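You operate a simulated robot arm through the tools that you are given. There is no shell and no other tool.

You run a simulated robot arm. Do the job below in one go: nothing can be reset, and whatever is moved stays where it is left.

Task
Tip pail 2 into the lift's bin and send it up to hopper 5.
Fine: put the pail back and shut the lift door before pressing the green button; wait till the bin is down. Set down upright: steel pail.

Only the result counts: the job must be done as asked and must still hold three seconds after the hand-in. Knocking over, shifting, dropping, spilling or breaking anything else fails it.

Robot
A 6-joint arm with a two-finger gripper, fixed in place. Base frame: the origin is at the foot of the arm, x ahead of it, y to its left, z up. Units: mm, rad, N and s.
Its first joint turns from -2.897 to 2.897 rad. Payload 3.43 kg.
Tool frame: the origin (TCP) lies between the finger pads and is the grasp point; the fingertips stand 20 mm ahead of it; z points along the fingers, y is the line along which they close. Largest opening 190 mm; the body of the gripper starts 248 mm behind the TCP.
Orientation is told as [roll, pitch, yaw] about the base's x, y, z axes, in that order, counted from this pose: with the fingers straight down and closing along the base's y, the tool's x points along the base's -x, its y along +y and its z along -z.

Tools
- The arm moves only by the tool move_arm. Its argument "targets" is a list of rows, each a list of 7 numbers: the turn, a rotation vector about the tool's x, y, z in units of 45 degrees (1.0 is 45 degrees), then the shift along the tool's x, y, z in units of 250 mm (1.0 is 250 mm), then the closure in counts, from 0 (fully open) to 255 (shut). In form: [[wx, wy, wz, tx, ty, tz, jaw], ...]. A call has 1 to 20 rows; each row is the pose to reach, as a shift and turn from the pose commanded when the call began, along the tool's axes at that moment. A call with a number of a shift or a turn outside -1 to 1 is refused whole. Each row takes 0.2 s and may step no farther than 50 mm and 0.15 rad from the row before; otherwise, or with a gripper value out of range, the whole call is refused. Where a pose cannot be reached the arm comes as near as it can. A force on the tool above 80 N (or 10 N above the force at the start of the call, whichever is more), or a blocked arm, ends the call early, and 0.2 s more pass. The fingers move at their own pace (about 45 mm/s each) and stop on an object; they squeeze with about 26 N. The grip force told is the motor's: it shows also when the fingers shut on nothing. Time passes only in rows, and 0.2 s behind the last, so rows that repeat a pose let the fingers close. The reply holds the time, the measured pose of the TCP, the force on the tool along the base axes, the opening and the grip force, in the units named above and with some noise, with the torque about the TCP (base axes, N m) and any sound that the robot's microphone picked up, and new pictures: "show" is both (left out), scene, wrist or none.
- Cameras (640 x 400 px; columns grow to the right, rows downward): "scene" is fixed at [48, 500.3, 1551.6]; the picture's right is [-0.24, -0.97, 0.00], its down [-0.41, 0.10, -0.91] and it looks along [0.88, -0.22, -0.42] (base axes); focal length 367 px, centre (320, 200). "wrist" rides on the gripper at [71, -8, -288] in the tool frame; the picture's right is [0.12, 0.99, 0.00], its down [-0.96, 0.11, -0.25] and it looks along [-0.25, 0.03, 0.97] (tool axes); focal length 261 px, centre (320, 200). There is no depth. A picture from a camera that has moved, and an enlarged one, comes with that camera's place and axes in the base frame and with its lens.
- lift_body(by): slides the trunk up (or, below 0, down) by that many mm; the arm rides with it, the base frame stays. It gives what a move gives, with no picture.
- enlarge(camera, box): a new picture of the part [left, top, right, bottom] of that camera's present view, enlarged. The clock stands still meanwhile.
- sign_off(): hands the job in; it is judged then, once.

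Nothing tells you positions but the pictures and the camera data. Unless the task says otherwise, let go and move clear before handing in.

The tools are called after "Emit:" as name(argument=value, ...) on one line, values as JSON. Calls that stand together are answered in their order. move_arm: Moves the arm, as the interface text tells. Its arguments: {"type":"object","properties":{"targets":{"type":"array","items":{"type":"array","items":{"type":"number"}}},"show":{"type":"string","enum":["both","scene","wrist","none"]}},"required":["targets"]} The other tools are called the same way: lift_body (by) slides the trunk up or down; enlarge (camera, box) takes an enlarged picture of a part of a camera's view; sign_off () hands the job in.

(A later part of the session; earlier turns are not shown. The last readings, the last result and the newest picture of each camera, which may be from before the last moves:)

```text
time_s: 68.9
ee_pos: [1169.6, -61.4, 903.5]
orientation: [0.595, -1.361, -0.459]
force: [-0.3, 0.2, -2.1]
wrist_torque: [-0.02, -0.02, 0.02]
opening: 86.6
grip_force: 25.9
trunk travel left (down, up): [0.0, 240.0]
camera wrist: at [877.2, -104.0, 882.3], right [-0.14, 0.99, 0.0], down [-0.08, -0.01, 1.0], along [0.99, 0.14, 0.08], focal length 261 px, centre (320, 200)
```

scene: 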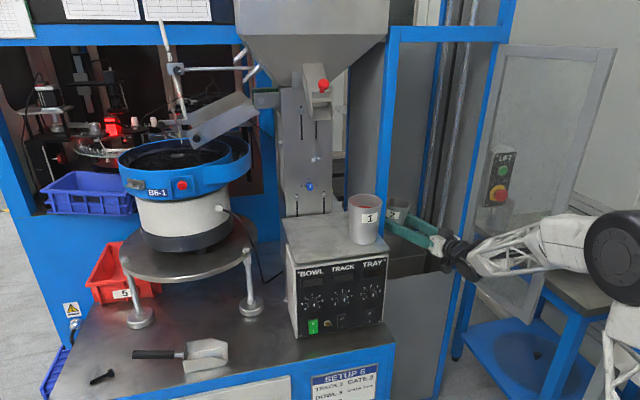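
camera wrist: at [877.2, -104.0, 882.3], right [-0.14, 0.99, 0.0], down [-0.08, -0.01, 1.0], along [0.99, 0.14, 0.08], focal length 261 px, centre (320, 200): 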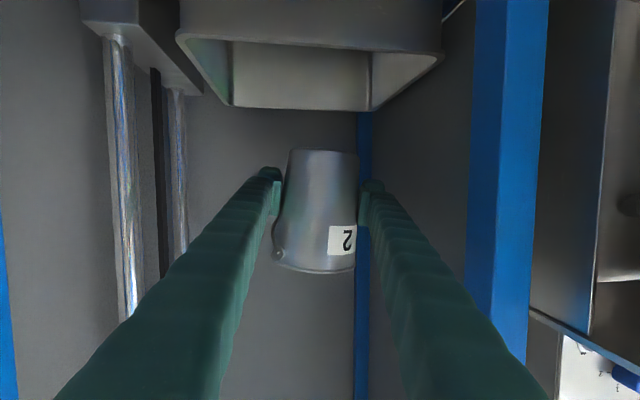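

The pail is near upright and light. I correct the small residual tilt while withdrawing through the doorway to x 1000.

Emit:
move_arm(targets=[[-0.03, 0.012, -0.035, 0.014, -0.001, -0.113, 255], [-0.06, 0.024, -0.07, 0.028, -0.002, -0.227, 255], [-0.09, 0.036, -0.1, 0.042, -0.003, -0.34, 255], [-0.11, 0.045, -0.13, 0.057, -0.003, -0.454, 255], [-0.13, 0.05, -0.15, 0.071, -0.004, -0.567, 255], [-0.137, 0.054, -0.159, 0.085, -0.005, -0.681, 255]], show="wrist")

```text
time_s: 70.3
ee_pos: [1000.5, -82.9, 911.3]
orientation: [0.072, -1.361, 0.18]
force: [-0.5, 0.0, -1.9]
wrist_torque: [0.04, -0.06, 0.04]
opening: 86.7
grip_force: 26.2
trunk travel left (down, up): [0.0, 240.0]
camera wrist: at [715.7, -166.3, 901.1], right [-0.27, 0.96, -0.1], down [-0.07, 0.09, 0.99], along [0.96, 0.28, 0.04], focal length 261 px, centre (320, 200)
```

wrist: 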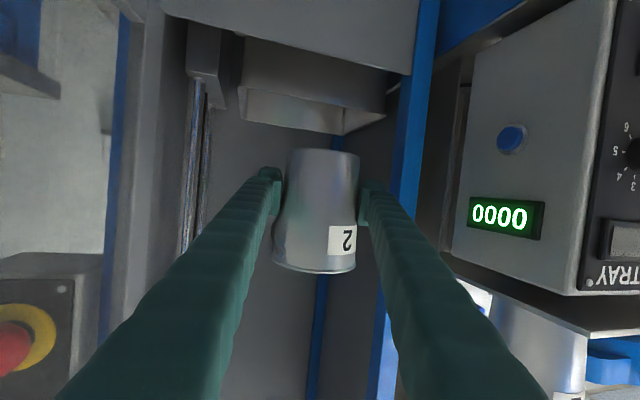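

Withdrawn as planned. I go back to (806, -60, 920) and look into the pail.

Emit:
move_arm(targets=[[0, 0, 0, 0.019, 0.05, -0.119, 255], [0, 0, 0, 0.038, 0.099, -0.239, 255], [0, 0, 0, 0.058, 0.149, -0.358, 255], [0, 0, 0, 0.077, 0.198, -0.477, 255], [0, 0, 0, 0.096, 0.248, -0.597, 255], [0, 0, 0, 0.115, 0.297, -0.716, 255]], show="scene")

Emit:
enlarge(camera="scene", box=[400, 220, 500, 300])

Emit:
enlarge(camera="scene", box=[370, 200, 450, 280])

```text
time_s: 71.7
ee_pos: [807.0, -57.5, 920.9]
orientation: [0.076, -1.36, 0.179]
force: [1.1, -0.4, -1.2]
wrist_torque: [0.02, -0.1, 0.1]
opening: 86.5
grip_force: 26.2
trunk travel left (down, up): [0.0, 240.0]
```

scene: 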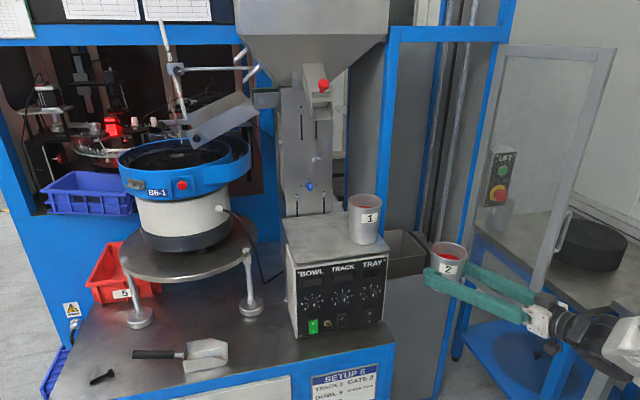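

```text
5.00 times, centred on (450, 260) of scene
camera zoom: at [48.0, 500.3, 1551.6], right [-0.24, -0.97, 0.0], down [-0.41, 0.1, -0.91], along [0.88, -0.22, -0.42], focal length 1833 px, centre (-330, -100)
```

zoom: 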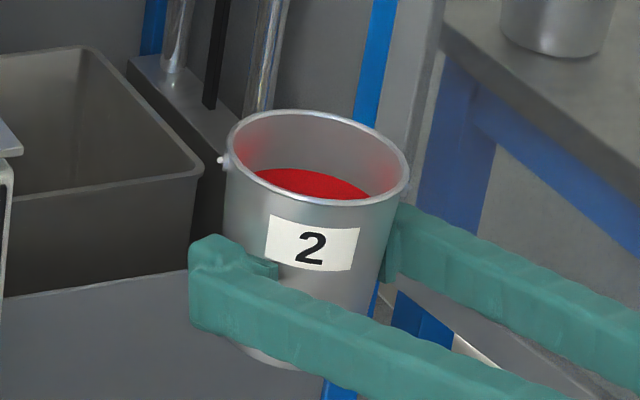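

```text
5.00 times, centred on (410, 240) of scene
camera zoom: at [48.0, 500.3, 1551.6], right [-0.24, -0.97, 0.0], down [-0.41, 0.1, -0.91], along [0.88, -0.22, -0.42], focal length 1833 px, centre (-130, 0)
```

zoom: 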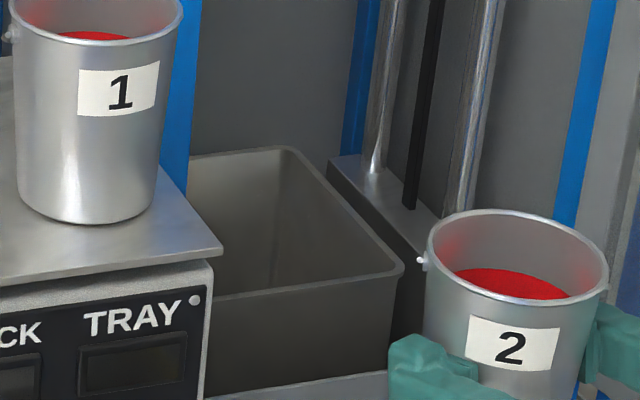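

The pail looks upright; only the red fill band shows from here. I carry it back left along the same path.

Emit:
move_arm(targets=[[-0.041, 0.0006, -0.009, -0.019, 0.1035, 0.011, 255], [-0.082, 0.001, -0.0175, -0.0375, 0.207, 0.023, 255], [-0.123, 0.002, -0.026, -0.056, 0.3105, 0.034, 255], [-0.164, 0.0025, -0.035, -0.075, 0.414, 0.0455, 255], [-0.206, 0.003, -0.044, -0.094, 0.5175, 0.057, 255], [-0.247, 0.004, -0.0525, -0.1125, 0.621, 0.068, 255], [-0.288, 0.0045, -0.061, -0.131, 0.7245, 0.08, 255], [-0.329, 0.005, -0.07, -0.15, 0.828, 0.091, 255]], show="none")

```text
time_s: 73.5
ee_pos: [780.7, 150.1, 955.7]
orientation: [0.071, -1.363, 0.447]
force: [-0.4, 1.0, -1.3]
wrist_torque: [0.0, -0.02, 0.01]
opening: 86.3
grip_force: 25.9
trunk travel left (down, up): [0.0, 240.0]
```

Next leg: to (759, 385, 930) with yaw back to 45°.

Emit:
move_arm(targets=[[-0.042, 0.0006, -0.009, 0.004, 0.107, 0.051, 255], [-0.083, 0.001, -0.0177, 0.008, 0.2145, 0.102, 255], [-0.125, 0.002, -0.0265, 0.012, 0.322, 0.153, 255], [-0.166, 0.0025, -0.035, 0.016, 0.429, 0.204, 255], [-0.208, 0.003, -0.044, 0.02, 0.536, 0.255, 255], [-0.25, 0.004, -0.053, 0.025, 0.6435, 0.306, 255], [-0.291, 0.0045, -0.062, 0.029, 0.751, 0.357, 255], [-0.3327, 0.005, -0.0707, 0.033, 0.858, 0.408, 255]], show="scene")

Emit:
enlarge(camera="scene", box=[250, 250, 350, 340])

```text
time_s: 75.3
ee_pos: [763.5, 384.7, 930.9]
orientation: [0.068, -1.364, 0.717]
force: [-0.6, 0.2, -1.1]
wrist_torque: [-0.02, 0.03, -0.01]
opening: 86.3
grip_force: 25.4
trunk travel left (down, up): [0.0, 240.0]
```

scene: 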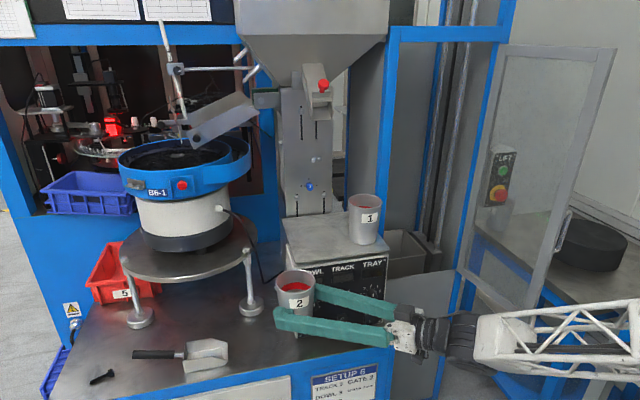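

```text
4.44 times, centred on (300, 295) of scene
camera zoom: at [48.0, 500.3, 1551.6], right [-0.24, -0.97, 0.0], down [-0.41, 0.1, -0.91], along [0.88, -0.22, -0.42], focal length 1630 px, centre (409, -222)
```

zoom: 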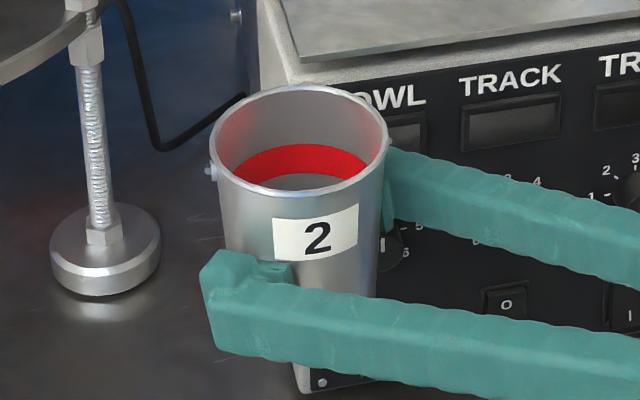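

The pail is empty below the red band. I bring it back over its first place at (860, 486, 789).

Emit:
move_arm(targets=[[0, 0, 0, 0.044, 0, 0.085, 255], [0, 0, 0, 0.104, 0.001, 0.185, 255], [0, 0, 0, 0.164, 0.001, 0.295, 255], [0, 0, 0, 0.234, 0.002, 0.405, 255], [0, 0, 0, 0.304, 0.002, 0.515, 255], [0, 0, 0, 0.374, 0.003, 0.615, 255], [0, 0, 0, 0.439, 0.003, 0.667, 255]])

Emit:
enlarge(camera="scene", box=[210, 290, 330, 390])

```text
time_s: 76.9
ee_pos: [862.6, 485.4, 789.5]
orientation: [0.07, -1.363, 0.714]
force: [-0.7, 0.9, -0.8]
wrist_torque: [-0.07, 0.03, 0.01]
opening: 86.2
grip_force: 25.8
trunk travel left (down, up): [0.0, 240.0]
camera wrist: at [657.8, 269.8, 779.1], right [-0.72, 0.69, -0.1], down [-0.1, 0.04, 0.99], along [0.69, 0.73, 0.04], focal length 261 px, centre (320, 200)
```

scene: 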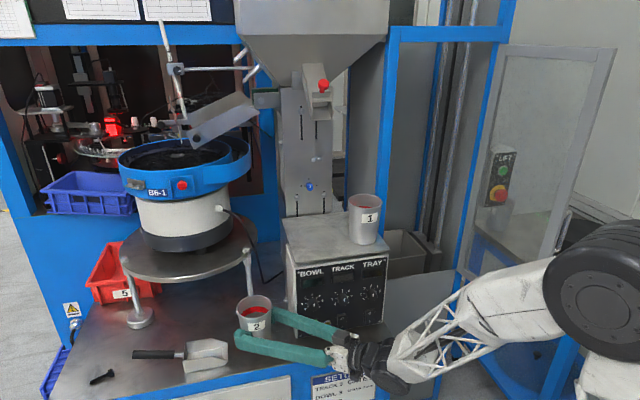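
wrist: 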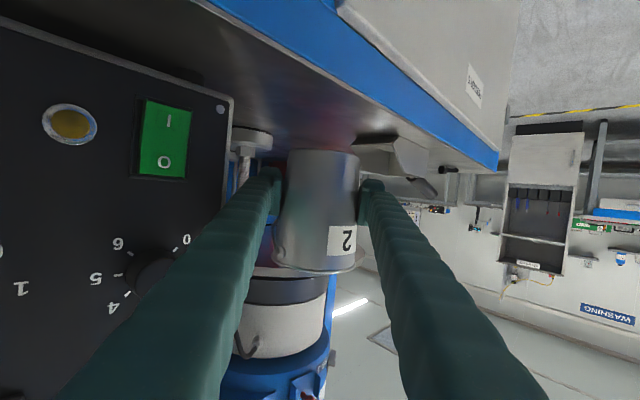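

```text
4.00 times, centred on (270, 340) of scene
camera zoom: at [48.0, 500.3, 1551.6], right [-0.24, -0.97, 0.0], down [-0.41, 0.1, -0.91], along [0.88, -0.22, -0.42], focal length 1467 px, centre (520, -360)
```

zoom: 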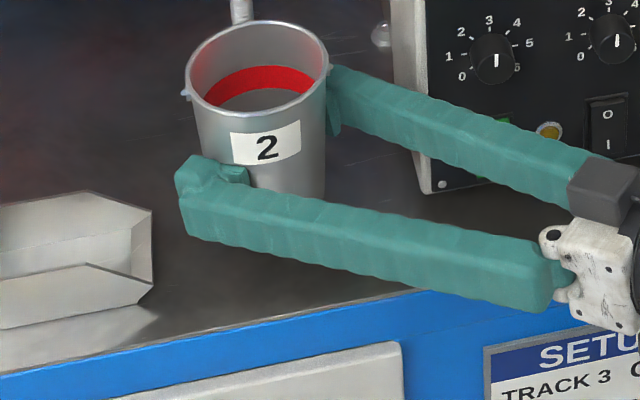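

The pail is empty. I lower it 38 mm toward the bench.

Emit:
move_arm(targets=[[0, 0, 0, 0.05, 0, 0.01, 255], [0, 0, 0, 0.1, 0.001, 0.018, 255], [0, 0, 0, 0.149, 0.002, 0.028, 255], [0, 0, 0, 0.149, 0.002, 0.028, 255]], show="wrist")

Emit:
enlarge(camera="scene", box=[210, 290, 330, 390])

```text
time_s: 77.9
ee_pos: [860.0, 486.1, 750.7]
orientation: [0.068, -1.364, 0.714]
force: [0.1, -0.1, -2.3]
wrist_torque: [0.0, -0.02, -0.04]
opening: 86.4
grip_force: 26.4
trunk travel left (down, up): [0.0, 240.0]
camera wrist: at [655.4, 270.7, 740.5], right [-0.72, 0.69, -0.1], down [-0.1, 0.04, 0.99], along [0.69, 0.73, 0.04], focal length 261 px, centre (320, 200)
```

wrist: 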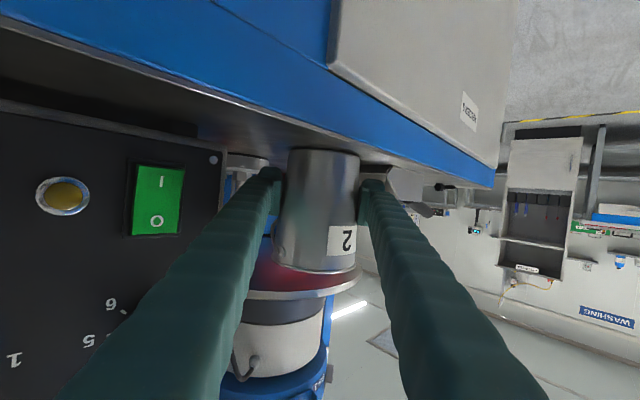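

```text
4.00 times, centred on (270, 340) of scene
camera zoom: at [48.0, 500.3, 1551.6], right [-0.24, -0.97, 0.0], down [-0.41, 0.1, -0.91], along [0.88, -0.22, -0.42], focal length 1467 px, centre (520, -360)
```

zoom: 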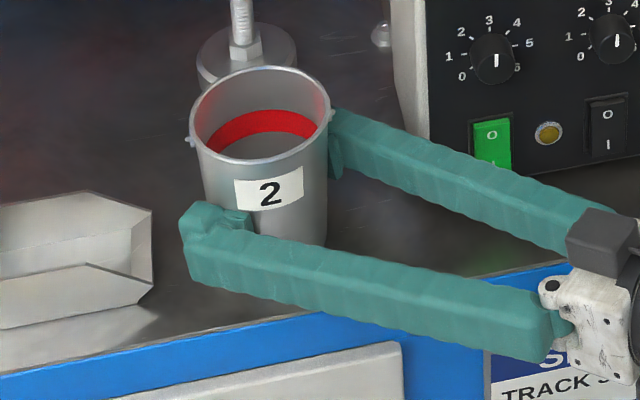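

It is not bearing on the bench yet (force still -2 N). I ease it down by a few millimetres more.

Emit:
move_arm(targets=[[0, 0, 0, 0.006, 0, 0.001, 255], [0, 0, 0, 0.012, 0, 0.0025, 255]], show="none")

```text
time_s: 78.5
ee_pos: [859.2, 485.2, 749.6]
orientation: [0.067, -1.364, 0.718]
force: [3.3, 0.9, 7.8]
wrist_torque: [-0.23, -0.41, 0.1]
opening: 86.1
grip_force: 25.9
trunk travel left (down, up): [0.0, 240.0]
```

It now rests on the bench. I open the fingers and check.

Emit:
move_arm(targets=[[0, 0, 0, 0, 0, 0, 110], [0, 0, 0, 0, 0, 0, 110], [0, 0, 0, 0, 0, 0, 110], [0, 0, 0, 0, 0, 0, 110]], show="wrist")

Emit:
enlarge(camera="scene", box=[210, 290, 330, 390])

```text
time_s: 79.5
ee_pos: [858.9, 485.6, 749.0]
orientation: [0.07, -1.363, 0.716]
force: [-0.6, -0.3, 0.7]
wrist_torque: [0.01, 0.03, -0.01]
opening: 108.2
grip_force: 0.2
trunk travel left (down, up): [0.0, 240.0]
camera wrist: at [654.6, 270.7, 738.0], right [-0.72, 0.69, -0.1], down [-0.1, 0.04, 0.99], along [0.69, 0.73, 0.04], focal length 261 px, centre (320, 200)
```

wrist: 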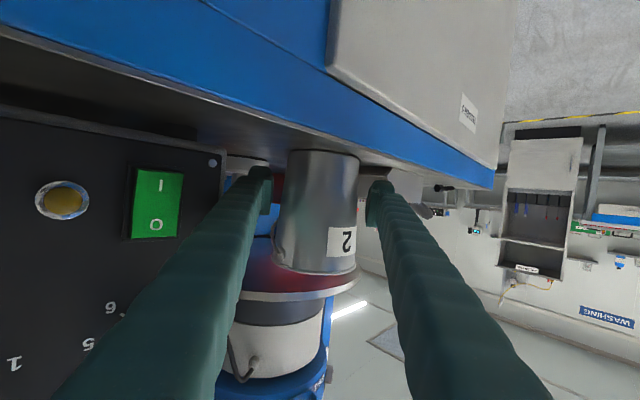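

```text
4.00 times, centred on (270, 340) of scene
camera zoom: at [48.0, 500.3, 1551.6], right [-0.24, -0.97, 0.0], down [-0.41, 0.1, -0.91], along [0.88, -0.22, -0.42], focal length 1467 px, centre (520, -360)
```

zoom: 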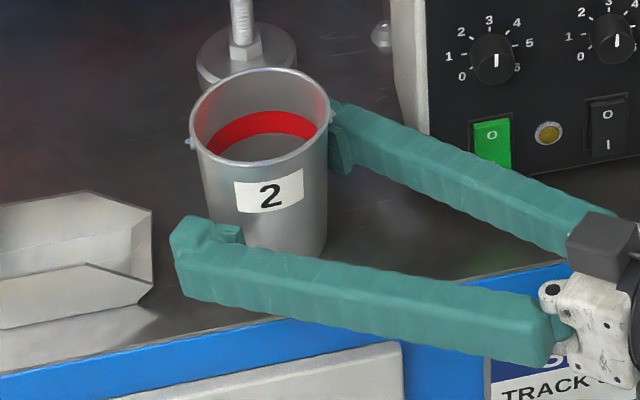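

Pail 2 stands upright in its place. I draw the fingers straight back, then rise.

Emit:
move_arm(targets=[[0, 0, 0, 0.019, 0.002, -0.09, 110], [0, 0, 0, 0.038, 0.005, -0.18, 110], [0, 0, 0, 0.057, 0.007, -0.27, 110], [0, 0, 0, 0.077, 0.01, -0.36, 110], [0, 0, 0, 0.096, 0.012, -0.451, 110], [0, 0, 0, -0.05, 0.012, -0.5, 110], [0, 0, 0, -0.2, 0.012, -0.53, 110], [0, 0, 0, -0.35, 0.012, -0.57, 110], [0, 0, 0, -0.5, 0.012, -0.61, 110], [0, 0, 0, -0.62, 0.012, -0.64, 174]])

Emit:
enlarge(camera="scene", box=[380, 20, 640, 300])

```text
time_s: 81.7
ee_pos: [770.7, 400.0, 932.2]
orientation: [0.071, -1.362, 0.717]
force: [0.2, -0.3, -0.3]
wrist_torque: [0.04, -0.05, 0.05]
opening: 73.4
grip_force: 0.0
trunk travel left (down, up): [0.0, 240.0]
camera wrist: at [567.2, 184.1, 922.6], right [-0.72, 0.69, -0.1], down [-0.1, 0.04, 0.99], along [0.69, 0.73, 0.04], focal length 261 px, centre (320, 200)
```

scene: 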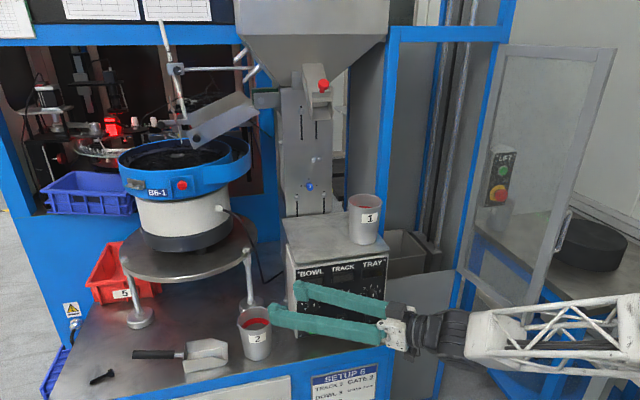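
wrist: 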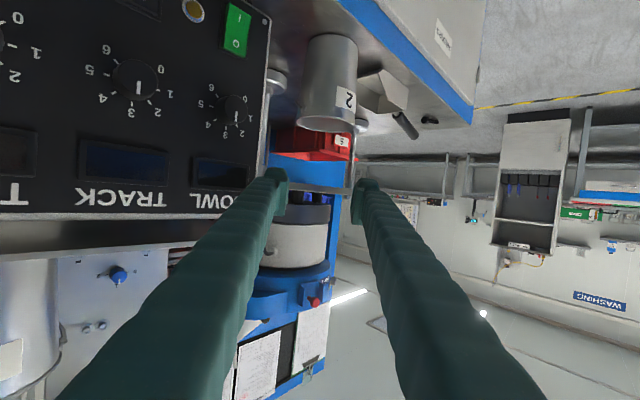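

```text
1.43 times, centred on (510, 160) of scene
camera zoom: at [48.0, 500.3, 1551.6], right [-0.24, -0.97, 0.0], down [-0.41, 0.1, -0.91], along [0.88, -0.22, -0.42], focal length 524 px, centre (49, 257)
```

zoom: 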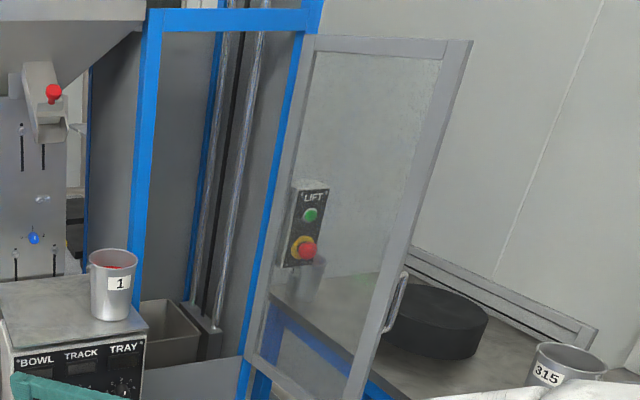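

Everything stands as it should, and the door is open about 103°. I now go back right to shut the door.

Emit:
move_arm(targets=[[0.048, -0.001, 0.01, 0.005, -0.106, -0.097, 174], [0.095, -0.001, 0.02, 0.01, -0.212, -0.194, 174], [0.143, -0.002, 0.03, 0.015, -0.318, -0.291, 174], [0.19, -0.003, 0.041, 0.02, -0.423, -0.388, 174], [0.238, -0.004, 0.051, 0.025, -0.529, -0.485, 174], [0.285, -0.004, 0.061, 0.03, -0.635, -0.582, 174], [0.333, -0.005, 0.071, 0.035, -0.741, -0.679, 174]], show="none")

Emit:
move_arm(targets=[[0.046, 0.06, 0.01, 0.0, -0.106, -0.045, 174], [0.092, 0.12, 0.02, 0.0, -0.212, -0.095, 174], [0.138, 0.18, 0.03, 0.0, -0.318, -0.147, 174], [0.184, 0.24, 0.04, 0.0, -0.424, -0.2, 174], [0.23, 0.3, 0.05, 0.0, -0.53, -0.253, 174], [0.276, 0.36, 0.06, 0.0, -0.636, -0.31, 174], [0.33, 0.42, 0.07, 0.0, -0.742, -0.37, 174]])

```text
time_s: 83.3
ee_pos: [782.7, 148.3, 956.5]
orientation: [0.07, -1.364, 0.449]
force: [-0.5, 0.6, -0.1]
wrist_torque: [0.03, -0.02, -0.03]
opening: 60.0
grip_force: 0.1
trunk travel left (down, up): [0.0, 240.0]
```

```text
time_s: 84.9
ee_pos: [795.9, -57.9, 971.1]
orientation: [-0.053, -1.033, 0.302]
force: [0.7, 0.6, 0.2]
wrist_torque: [-0.01, 0.02, 0.01]
opening: 60.2
grip_force: 0.0
trunk travel left (down, up): [0.0, 240.0]
camera wrist: at [523.7, -136.1, 1058.7], right [-0.31, 0.94, -0.13], down [0.24, 0.21, 0.95], along [0.92, 0.26, -0.29], focal length 261 px, centre (320, 200)
```

scene: 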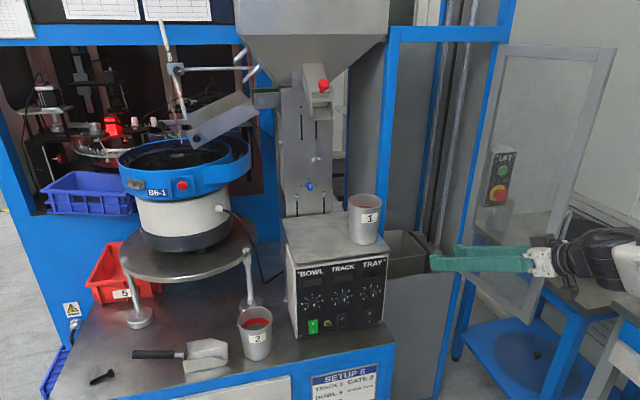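
wrist: 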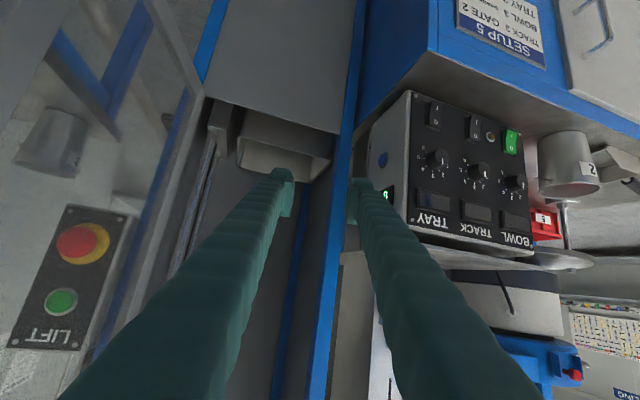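

I swing the hand round to in front of the door's free edge, at (655, -290, 990), pitched down, so as to straddle the edge with the fingers.

Emit:
move_arm(targets=[[0.03, 0.02, 0.027, 0.05, -0.08, -0.11, 174], [0.06, 0.04, 0.053, 0.1, -0.17, -0.2, 174], [0.094, 0.06, 0.08, 0.15, -0.26, -0.3, 174], [0.125, 0.08, 0.107, 0.19, -0.36, -0.39, 174], [0.156, 0.1, 0.133, 0.23, -0.46, -0.48, 150], [0.188, 0.123, 0.16, 0.27, -0.56, -0.56, 130], [0.22, 0.144, 0.187, 0.31, -0.66, -0.63, 120], [0.25, 0.164, 0.213, 0.352, -0.756, -0.699, 120]])

```text
time_s: 86.7
ee_pos: [655.8, -288.9, 992.5]
orientation: [-0.004, -0.907, 0.003]
force: [-0.7, 0.1, -0.9]
wrist_torque: [-0.02, -0.01, -0.03]
opening: 100.5
grip_force: 0.0
trunk travel left (down, up): [0.0, 240.0]
camera wrist: at [384.3, -298.5, 1113.2], right [-0.07, 0.99, -0.1], down [0.4, 0.12, 0.91], along [0.92, 0.03, -0.4], focal length 261 px, centre (320, 200)
```

scene: 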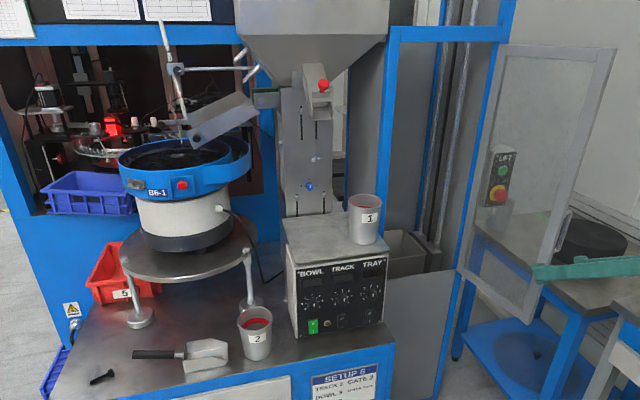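
wrist: 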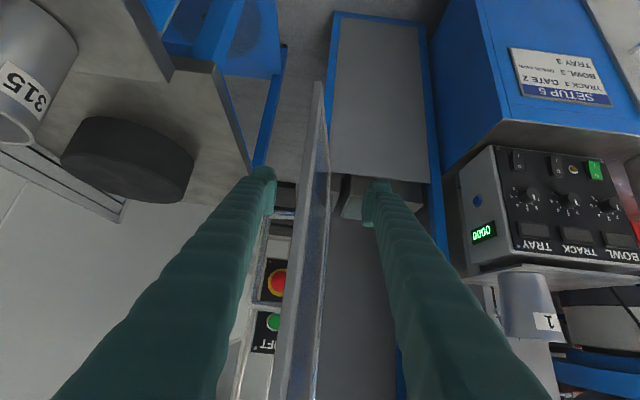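

The door's edge lies right between the fingers. I advance to straddle it below the handle, at (731, -292, 930).

Emit:
move_arm(targets=[[0, 0, 0, 0.003, -0.004, 0.1, 120], [0, 0, 0, 0.006, -0.008, 0.2, 120], [0, 0, 0, 0.008, -0.01, 0.3, 120], [0, 0, 0, 0.01, -0.012, 0.389, 120]])

```text
time_s: 87.7
ee_pos: [731.5, -292.9, 930.2]
orientation: [0.0, -0.908, 0.001]
force: [0.4, 0.0, 0.8]
wrist_torque: [-0.03, 0.02, -0.08]
opening: 100.6
grip_force: 0.1
trunk travel left (down, up): [0.0, 240.0]
camera wrist: at [461.0, -301.2, 1052.0], right [-0.07, 0.99, -0.1], down [0.4, 0.12, 0.91], along [0.91, 0.03, -0.4], focal length 261 px, centre (320, 200)
```

scene: 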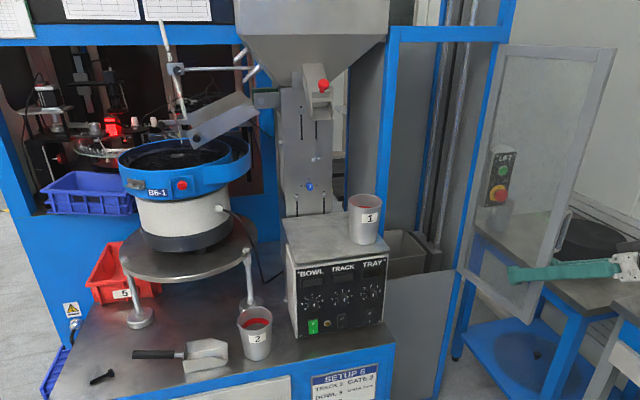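
wrist: 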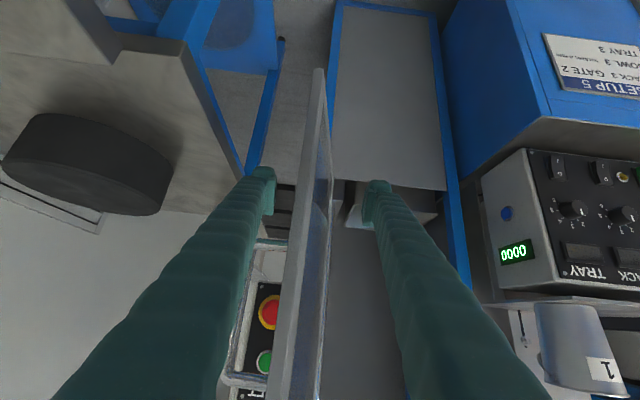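

The fingers straddle the door below the handle. I sweep left along the arc, the outer finger pushing the door toward closed.

Emit:
move_arm(targets=[[0, 0, 0, 0.025, 0.1, 0.02, 120], [0, 0, 0, 0.047, 0.2, 0.037, 120], [0, 0, 0, 0.068, 0.3, 0.056, 120], [0, 0, 0, 0.073, 0.4, 0.07, 120], [0, 0, 0, 0.063, 0.5, 0.082, 120], [0, 0, 0, 0.048, 0.6, 0.101, 120], [0, 0, 0, 0.031, 0.7, 0.123, 120], [0, 0, 0, 0.009, 0.8, 0.151, 120], [0, 0, 0, -0.018, 0.9, 0.186, 120], [0, 0, 0, -0.048, 0.99, 0.224, 120]])

```text
time_s: 89.9
ee_pos: [779.2, -42.1, 905.1]
orientation: [-0.002, -0.908, 0.001]
force: [-0.8, -0.3, 0.4]
wrist_torque: [-0.01, 0.01, -0.04]
opening: 100.5
grip_force: 0.1
trunk travel left (down, up): [0.0, 240.0]
camera wrist: at [510.1, -51.9, 1026.7], right [-0.07, 0.99, -0.09], down [0.4, 0.12, 0.91], along [0.91, 0.03, -0.4], focal length 261 px, centre (320, 200)
```

scene: 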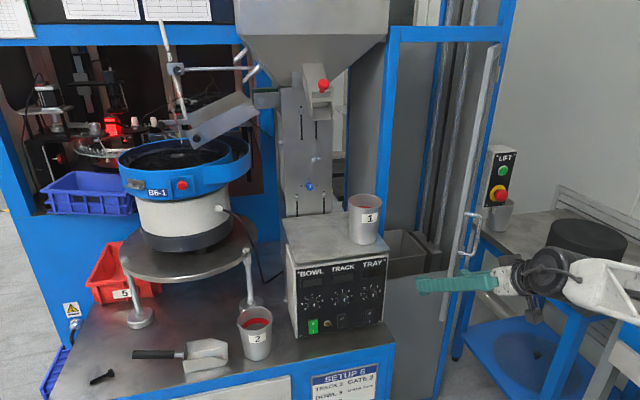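
wrist: 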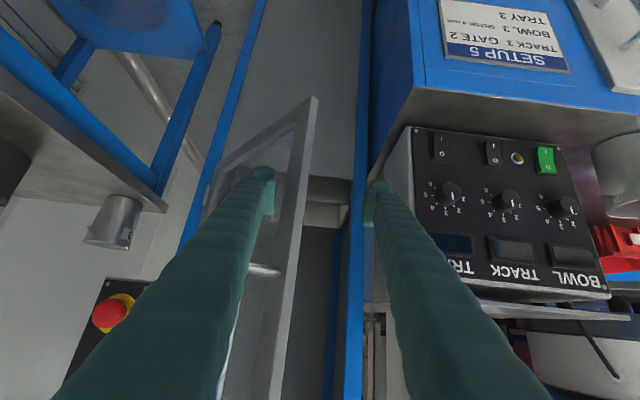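

The door is down to about 48° and the outer finger is on its outside. I draw back along the fingers, close them and shift to face the door's outer stile.

Emit:
move_arm(targets=[[0, 0, 0, 0, 0, -0.12, 120], [0, 0, 0, 0, 0, -0.24, 120], [0, 0, 0, 0, 0, -0.36, 120], [0, 0, 0, 0, -0.1, -0.38, 200], [0, 0, 0, 0, -0.2, -0.38, 255], [0, 0, 0, 0, -0.24, -0.38, 255], [0, 0, 0, 0, -0.24, -0.38, 255], [0, 0, 0, 0, -0.24, -0.38, 255]])

```text
time_s: 91.7
ee_pos: [707.2, -104.7, 964.4]
orientation: [0.0, -0.909, 0.003]
force: [-0.3, -0.2, 0.2]
wrist_torque: [0.0, 0.03, -0.02]
opening: 0.0
grip_force: 5.4
trunk travel left (down, up): [0.0, 240.0]
camera wrist: at [436.4, -114.3, 1085.0], right [-0.07, 0.99, -0.09], down [0.4, 0.12, 0.91], along [0.91, 0.03, -0.4], focal length 261 px, centre (320, 200)
```

scene: 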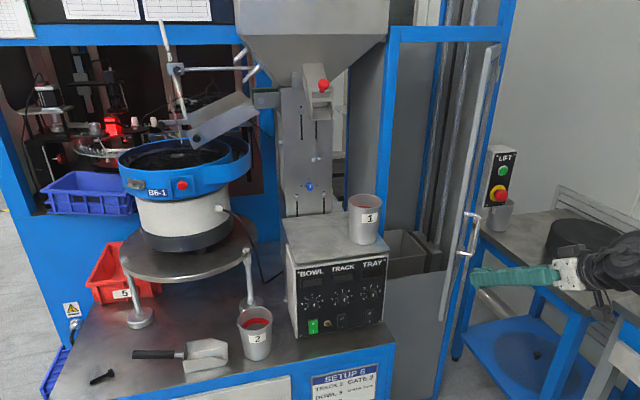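
wrist: 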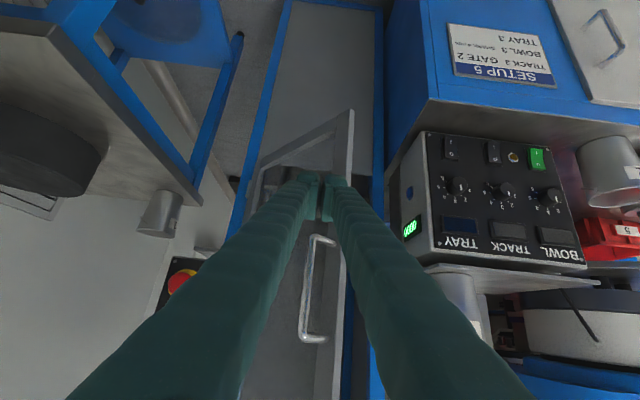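

The hand faces the outer side of the stile below the handle. I bring the fingertips up to it, flattening the pitch.

Emit:
move_arm(targets=[[0, -0.1, 0, -0.004, 0.027, 0.11, 255], [0, -0.2, 0, -0.008, 0.053, 0.22, 255], [0, -0.29, 0, -0.012, 0.08, 0.335, 255]])

```text
time_s: 92.7
ee_pos: [760.0, -68.2, 888.9]
orientation: [-0.222, -1.051, 0.291]
force: [-0.5, 0.1, -0.1]
wrist_torque: [-0.02, -0.03, 0.0]
opening: 0.0
grip_force: 26.3
trunk travel left (down, up): [0.0, 240.0]
stopped in row 3: the arm was blocked; the commanded pose is now the measured one
camera wrist: at [476.0, -97.2, 968.1], right [-0.15, 0.97, -0.21], down [0.23, 0.24, 0.94], along [0.96, 0.1, -0.26], focal length 261 px, centre (320, 200)
```

scene: 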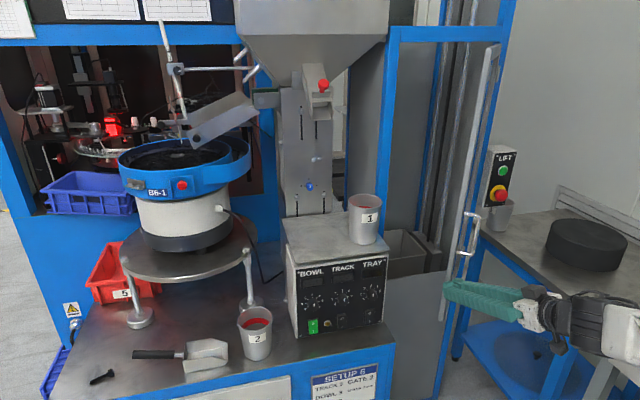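
wrist: 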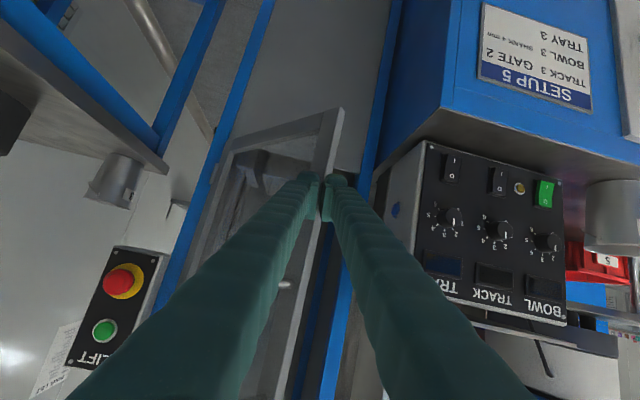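

The wrist singularity nudged the hand again, without contact. I yaw the hand 28° left, as before, to leave that region, then push.

Emit:
move_arm(targets=[[-0.12, 0, -0.03, 0, -0.04, -0.03, 255], [-0.24, 0, -0.06, 0, -0.08, -0.06, 255], [-0.36, -0.005, -0.09, 0, -0.12, -0.08, 255], [-0.5, -0.009, -0.126, 0, -0.159, -0.087, 255]])

```text
time_s: 93.7
ee_pos: [744.5, -106.9, 904.3]
orientation: [0.0, -1.049, 0.49]
force: [0.4, 0.9, 0.5]
wrist_torque: [-0.17, 0.06, -0.18]
opening: 0.0
grip_force: 25.6
trunk travel left (down, up): [0.0, 240.0]
camera wrist: at [497.3, -249.9, 987.0], right [-0.52, 0.85, -0.1], down [0.18, 0.23, 0.96], along [0.83, 0.48, -0.27], focal length 261 px, centre (320, 200)
```

scene: 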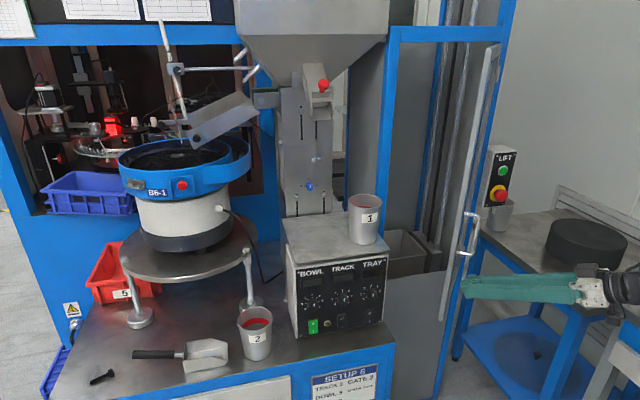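
wrist: 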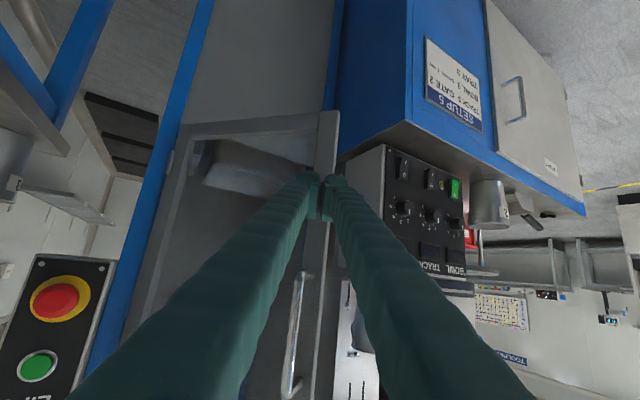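

The fingertips now aim straight at the stile. I push the door along its arc until nearly shut.

Emit:
move_arm(targets=[[0, 0, 0, -0.046, 0.01, 0.08, 255], [0, 0, 0, -0.092, 0.019, 0.16, 255], [0, 0, 0, -0.13, 0.04, 0.225, 255], [0, 0, 0, -0.167, 0.062, 0.29, 255], [0, 0, 0, -0.214, 0.073, 0.372, 255], [0, 0, 0, -0.261, 0.084, 0.453, 255], [0, 0, 0, -0.309, 0.078, 0.537, 255], [0, 0, 0, -0.357, 0.072, 0.621, 255], [0, 0, 0, -0.404, 0.05, 0.702, 255], [0, 0, 0, -0.45, 0.029, 0.782, 255], [0, 0, 0, -0.48, 0.005, 0.836, 255], [0, 0, 0, -0.511, -0.019, 0.889, 255]])

```text
time_s: 96.3
ee_pos: [973.8, 7.5, 905.3]
orientation: [0.0, -1.047, 0.489]
force: [-0.4, -0.2, -0.1]
wrist_torque: [-0.04, 0.01, 0.02]
opening: 0.0
grip_force: 25.8
trunk travel left (down, up): [0.0, 240.0]
camera wrist: at [726.7, -134.5, 986.8], right [-0.52, 0.85, -0.1], down [0.18, 0.23, 0.96], along [0.84, 0.48, -0.27], focal length 261 px, centre (320, 200)
```

scene: 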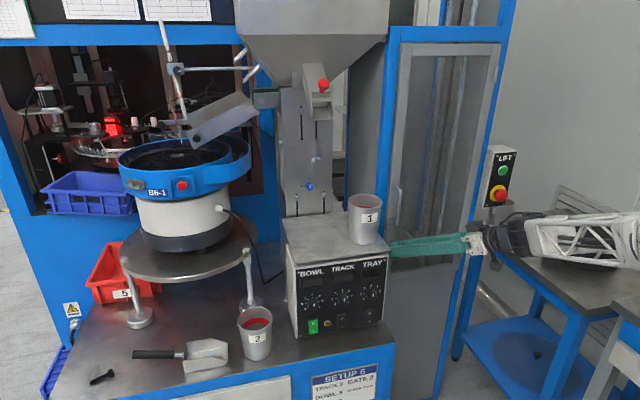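
wrist: 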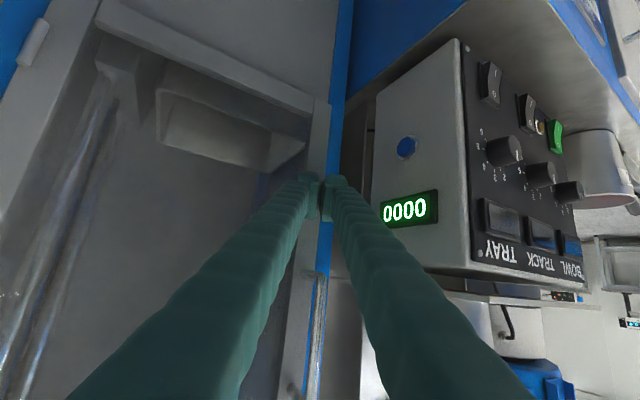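

The door is nearly shut. I press on gently along +x to seat it.

Emit:
move_arm(targets=[[0, 0, 0, -0.007, -0.008, 0.012, 255], [0, 0, 0, -0.014, -0.015, 0.024, 255], [0, 0, 0, -0.021, -0.023, 0.037, 255]], show="scene")

Emit:
enlarge(camera="scene", box=[380, 20, 520, 120])

```text
time_s: 97.1
ee_pos: [984.6, 7.0, 903.8]
orientation: [0.002, -1.048, 0.486]
force: [0.4, -0.6, 0.6]
wrist_torque: [0.0, 0.03, 0.02]
opening: 0.0
grip_force: 25.7
trunk travel left (down, up): [0.0, 240.0]
```

scene: 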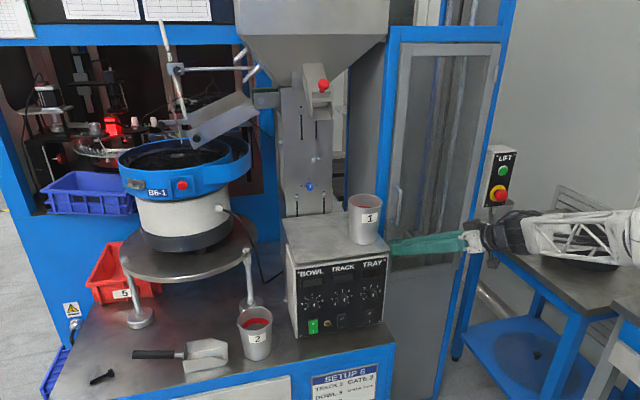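

```text
4.00 times, centred on (450, 70) of scene
camera zoom: at [48.0, 500.3, 1551.6], right [-0.24, -0.97, 0.0], down [-0.41, 0.1, -0.91], along [0.88, -0.22, -0.42], focal length 1467 px, centre (-200, 720)
```

zoom: 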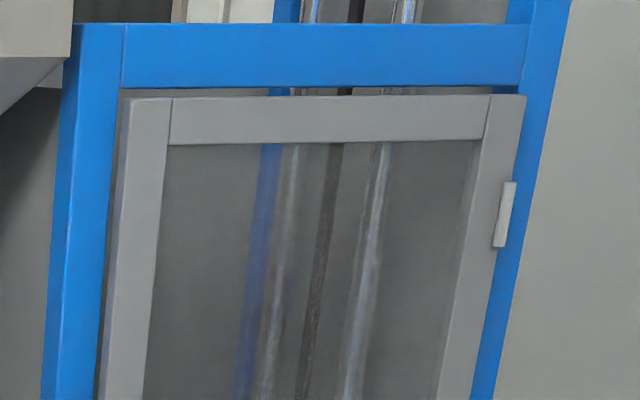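

It looks just as it did when shut at the start, but no contact force shows. I press a few millimetres further to be sure.

Emit:
move_arm(targets=[[0, 0, 0, -0.005, -0.006, 0.009, 255], [0, 0, 0, -0.01, -0.011, 0.018, 255], [0, 0, 0, -0.016, -0.017, 0.028, 255]], show="wrist")

```text
time_s: 97.9
ee_pos: [989.1, 8.2, 902.7]
orientation: [0.003, -1.045, 0.487]
force: [-60.8, -20.1, 9.1]
wrist_torque: [0.24, -0.57, -0.65]
opening: 0.0
grip_force: 25.9
trunk travel left (down, up): [0.0, 240.0]
stopped in row 3: the force on the tool passed its limit at 89 N (the readings are from after the stop); the commanded pose is now the measured one
camera wrist: at [742.1, -135.3, 986.3], right [-0.52, 0.85, -0.1], down [0.18, 0.23, 0.96], along [0.83, 0.48, -0.27], focal length 261 px, centre (320, 200)
```

wrist: 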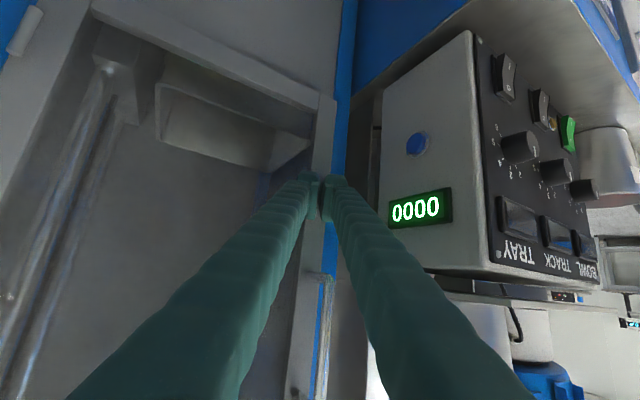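

The door is firmly shut against its stop. I back off and go to find the green button precisely.

Emit:
move_arm(targets=[[0, 0, 0, 0, 0, -0.06, 255], [0, 0, 0, -0.02, -0.05, -0.2, 255], [0, 0, 0, -0.05, -0.12, -0.36, 255], [0, 0, 0, -0.12, -0.22, -0.5, 255], [0, 0, 0, -0.2, -0.34, -0.62, 255], [0, 0, 0, -0.3, -0.48, -0.7, 255], [0, 0, 0, -0.4, -0.62, -0.75, 255]])

Emit:
enlarge(camera="scene", box=[470, 130, 550, 230])

Emit:
enlarge(camera="scene", box=[370, 160, 530, 280])

```text
time_s: 99.5
ee_pos: [964.4, -182.0, 1079.5]
orientation: [0.006, -1.043, 0.49]
force: [0.0, 0.1, -0.7]
wrist_torque: [-0.12, 0.06, -0.12]
opening: 0.2
grip_force: 26.1
trunk travel left (down, up): [0.0, 240.0]
camera wrist: at [719.0, -324.8, 1162.6], right [-0.52, 0.85, -0.1], down [0.18, 0.23, 0.96], along [0.83, 0.48, -0.27], focal length 261 px, centre (320, 200)
```

scene: 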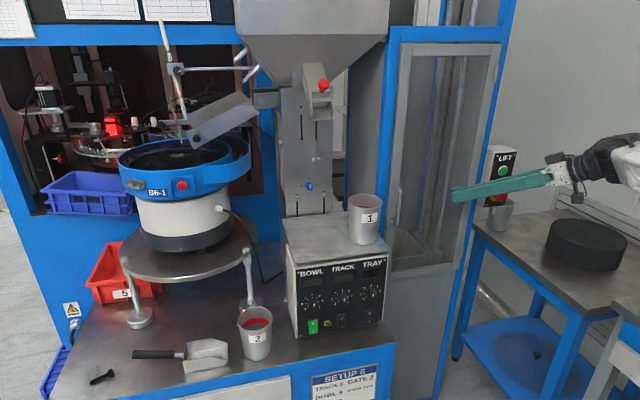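
wrist: 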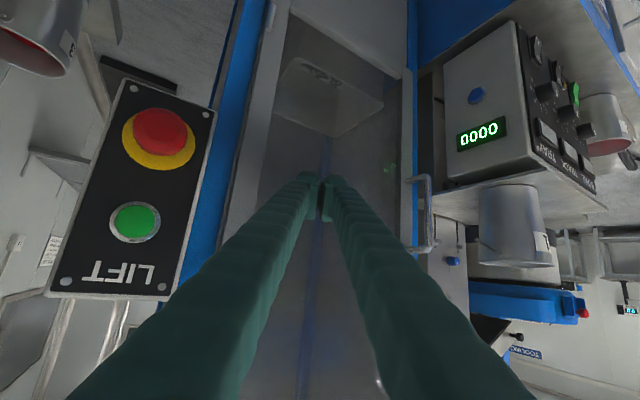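

```text
4.00 times, centred on (510, 180) of scene
camera zoom: at [48.0, 500.3, 1551.6], right [-0.24, -0.97, 0.0], down [-0.41, 0.1, -0.91], along [0.88, -0.22, -0.42], focal length 1467 px, centre (-440, 280)
```

zoom: 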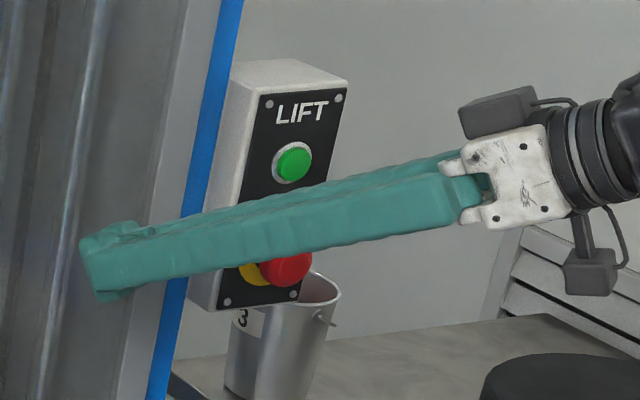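

```text
3.33 times, centred on (450, 220) of scene
camera zoom: at [48.0, 500.3, 1551.6], right [-0.24, -0.97, 0.0], down [-0.41, 0.1, -0.91], along [0.88, -0.22, -0.42], focal length 1222 px, centre (-113, 133)
```

zoom: 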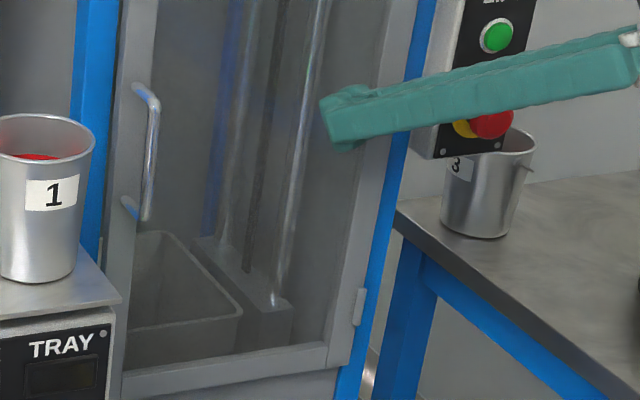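

The door is shut and bits are visible in the bin. The green button is at about (992, -348, 1137), with the red stop about 75 mm below it; I move to stand off in front of the green one.

Emit:
move_arm(targets=[[0, 0, 0, 0.01, -0.04, -0.15, 255], [0, 0, 0, 0.03, -0.14, -0.29, 255], [0, 0, 0, 0.055, -0.25, -0.4, 255], [0, 0, 0, 0.077, -0.35, -0.49, 255], [0, 0, 0, 0.099, -0.447, -0.583, 255]])

Emit:
enlarge(camera="wrist", box=[220, 100, 420, 260])

Emit:
enlarge(camera="scene", box=[470, 130, 550, 230])

```text
time_s: 100.7
ee_pos: [896.7, -344.6, 1132.6]
orientation: [0.004, -1.045, 0.49]
force: [0.3, 0.9, 0.6]
wrist_torque: [-0.06, 0.06, -0.09]
opening: 0.0
grip_force: 26.5
trunk travel left (down, up): [0.0, 240.0]
camera wrist: at [650.3, -487.9, 1216.0], right [-0.52, 0.85, -0.1], down [0.18, 0.23, 0.96], along [0.83, 0.48, -0.27], focal length 261 px, centre (320, 200)
```

scene: 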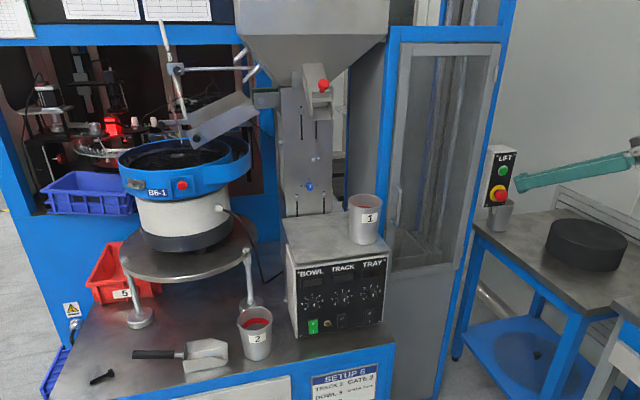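
wrist: 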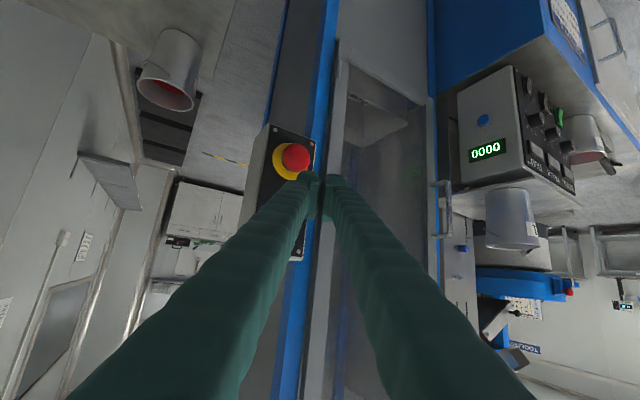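

```text
2.50 times, centred on (320, 180) of wrist
camera zoom: at [650.3, -487.9, 1216.0], right [-0.52, 0.85, -0.1], down [0.18, 0.23, 0.96], along [0.83, 0.48, -0.27], focal length 652 px, centre (320, 250)
```

zoom: 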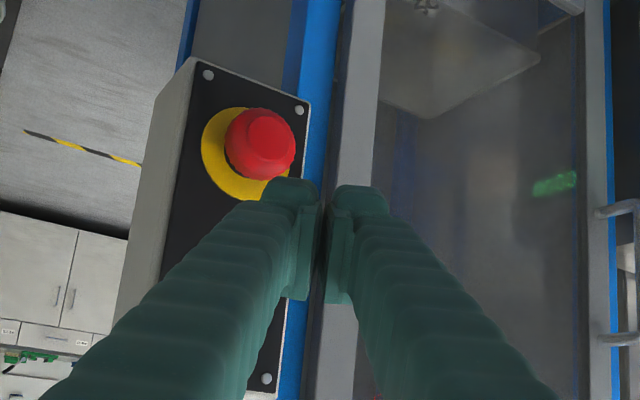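

```text
4.00 times, centred on (510, 180) of scene
camera zoom: at [48.0, 500.3, 1551.6], right [-0.24, -0.97, 0.0], down [-0.41, 0.1, -0.91], along [0.88, -0.22, -0.42], focal length 1467 px, centre (-440, 280)
```

zoom: 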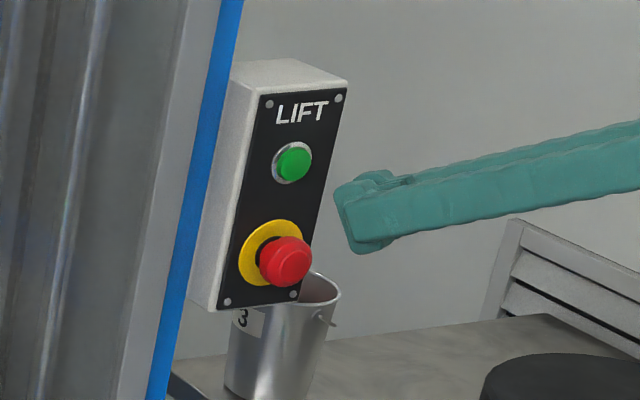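

The fingertips' upper corner is in line with the green button and well above the red stop. I approach to about 15 mm from it.

Emit:
move_arm(targets=[[0, 0, 0, -0.029, -0.035, 0.049, 255], [0, 0, 0, -0.058, -0.07, 0.098, 255], [0, 0, 0, -0.086, -0.105, 0.147, 255]], show="scene")

Emit:
enlarge(camera="scene", box=[480, 145, 530, 215])

```text
time_s: 101.5
ee_pos: [946.3, -348.0, 1132.2]
orientation: [0.009, -1.044, 0.489]
force: [-0.2, -0.6, 0.1]
wrist_torque: [-0.03, 0.03, -0.04]
opening: 0.0
grip_force: 25.9
trunk travel left (down, up): [0.0, 240.0]
```

scene: 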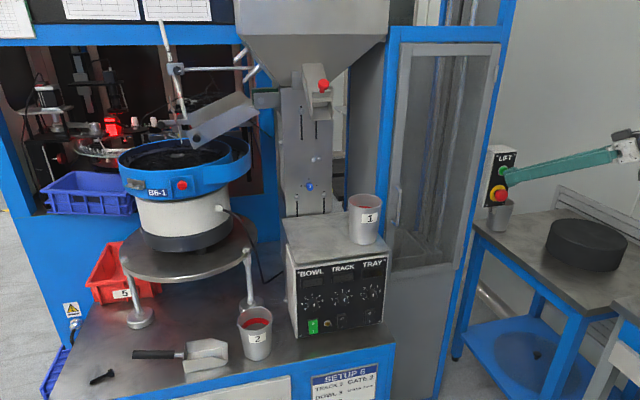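

```text
5.71 times, centred on (505, 180) of scene
camera zoom: at [48.0, 500.3, 1551.6], right [-0.24, -0.97, 0.0], down [-0.41, 0.1, -0.91], along [0.88, -0.22, -0.42], focal length 2095 px, centre (-737, 314)
```

zoom: 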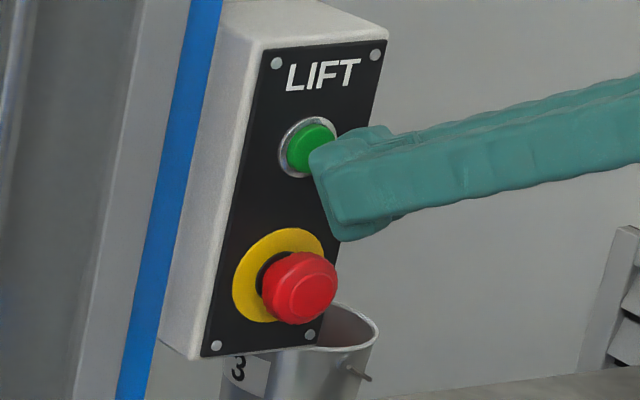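

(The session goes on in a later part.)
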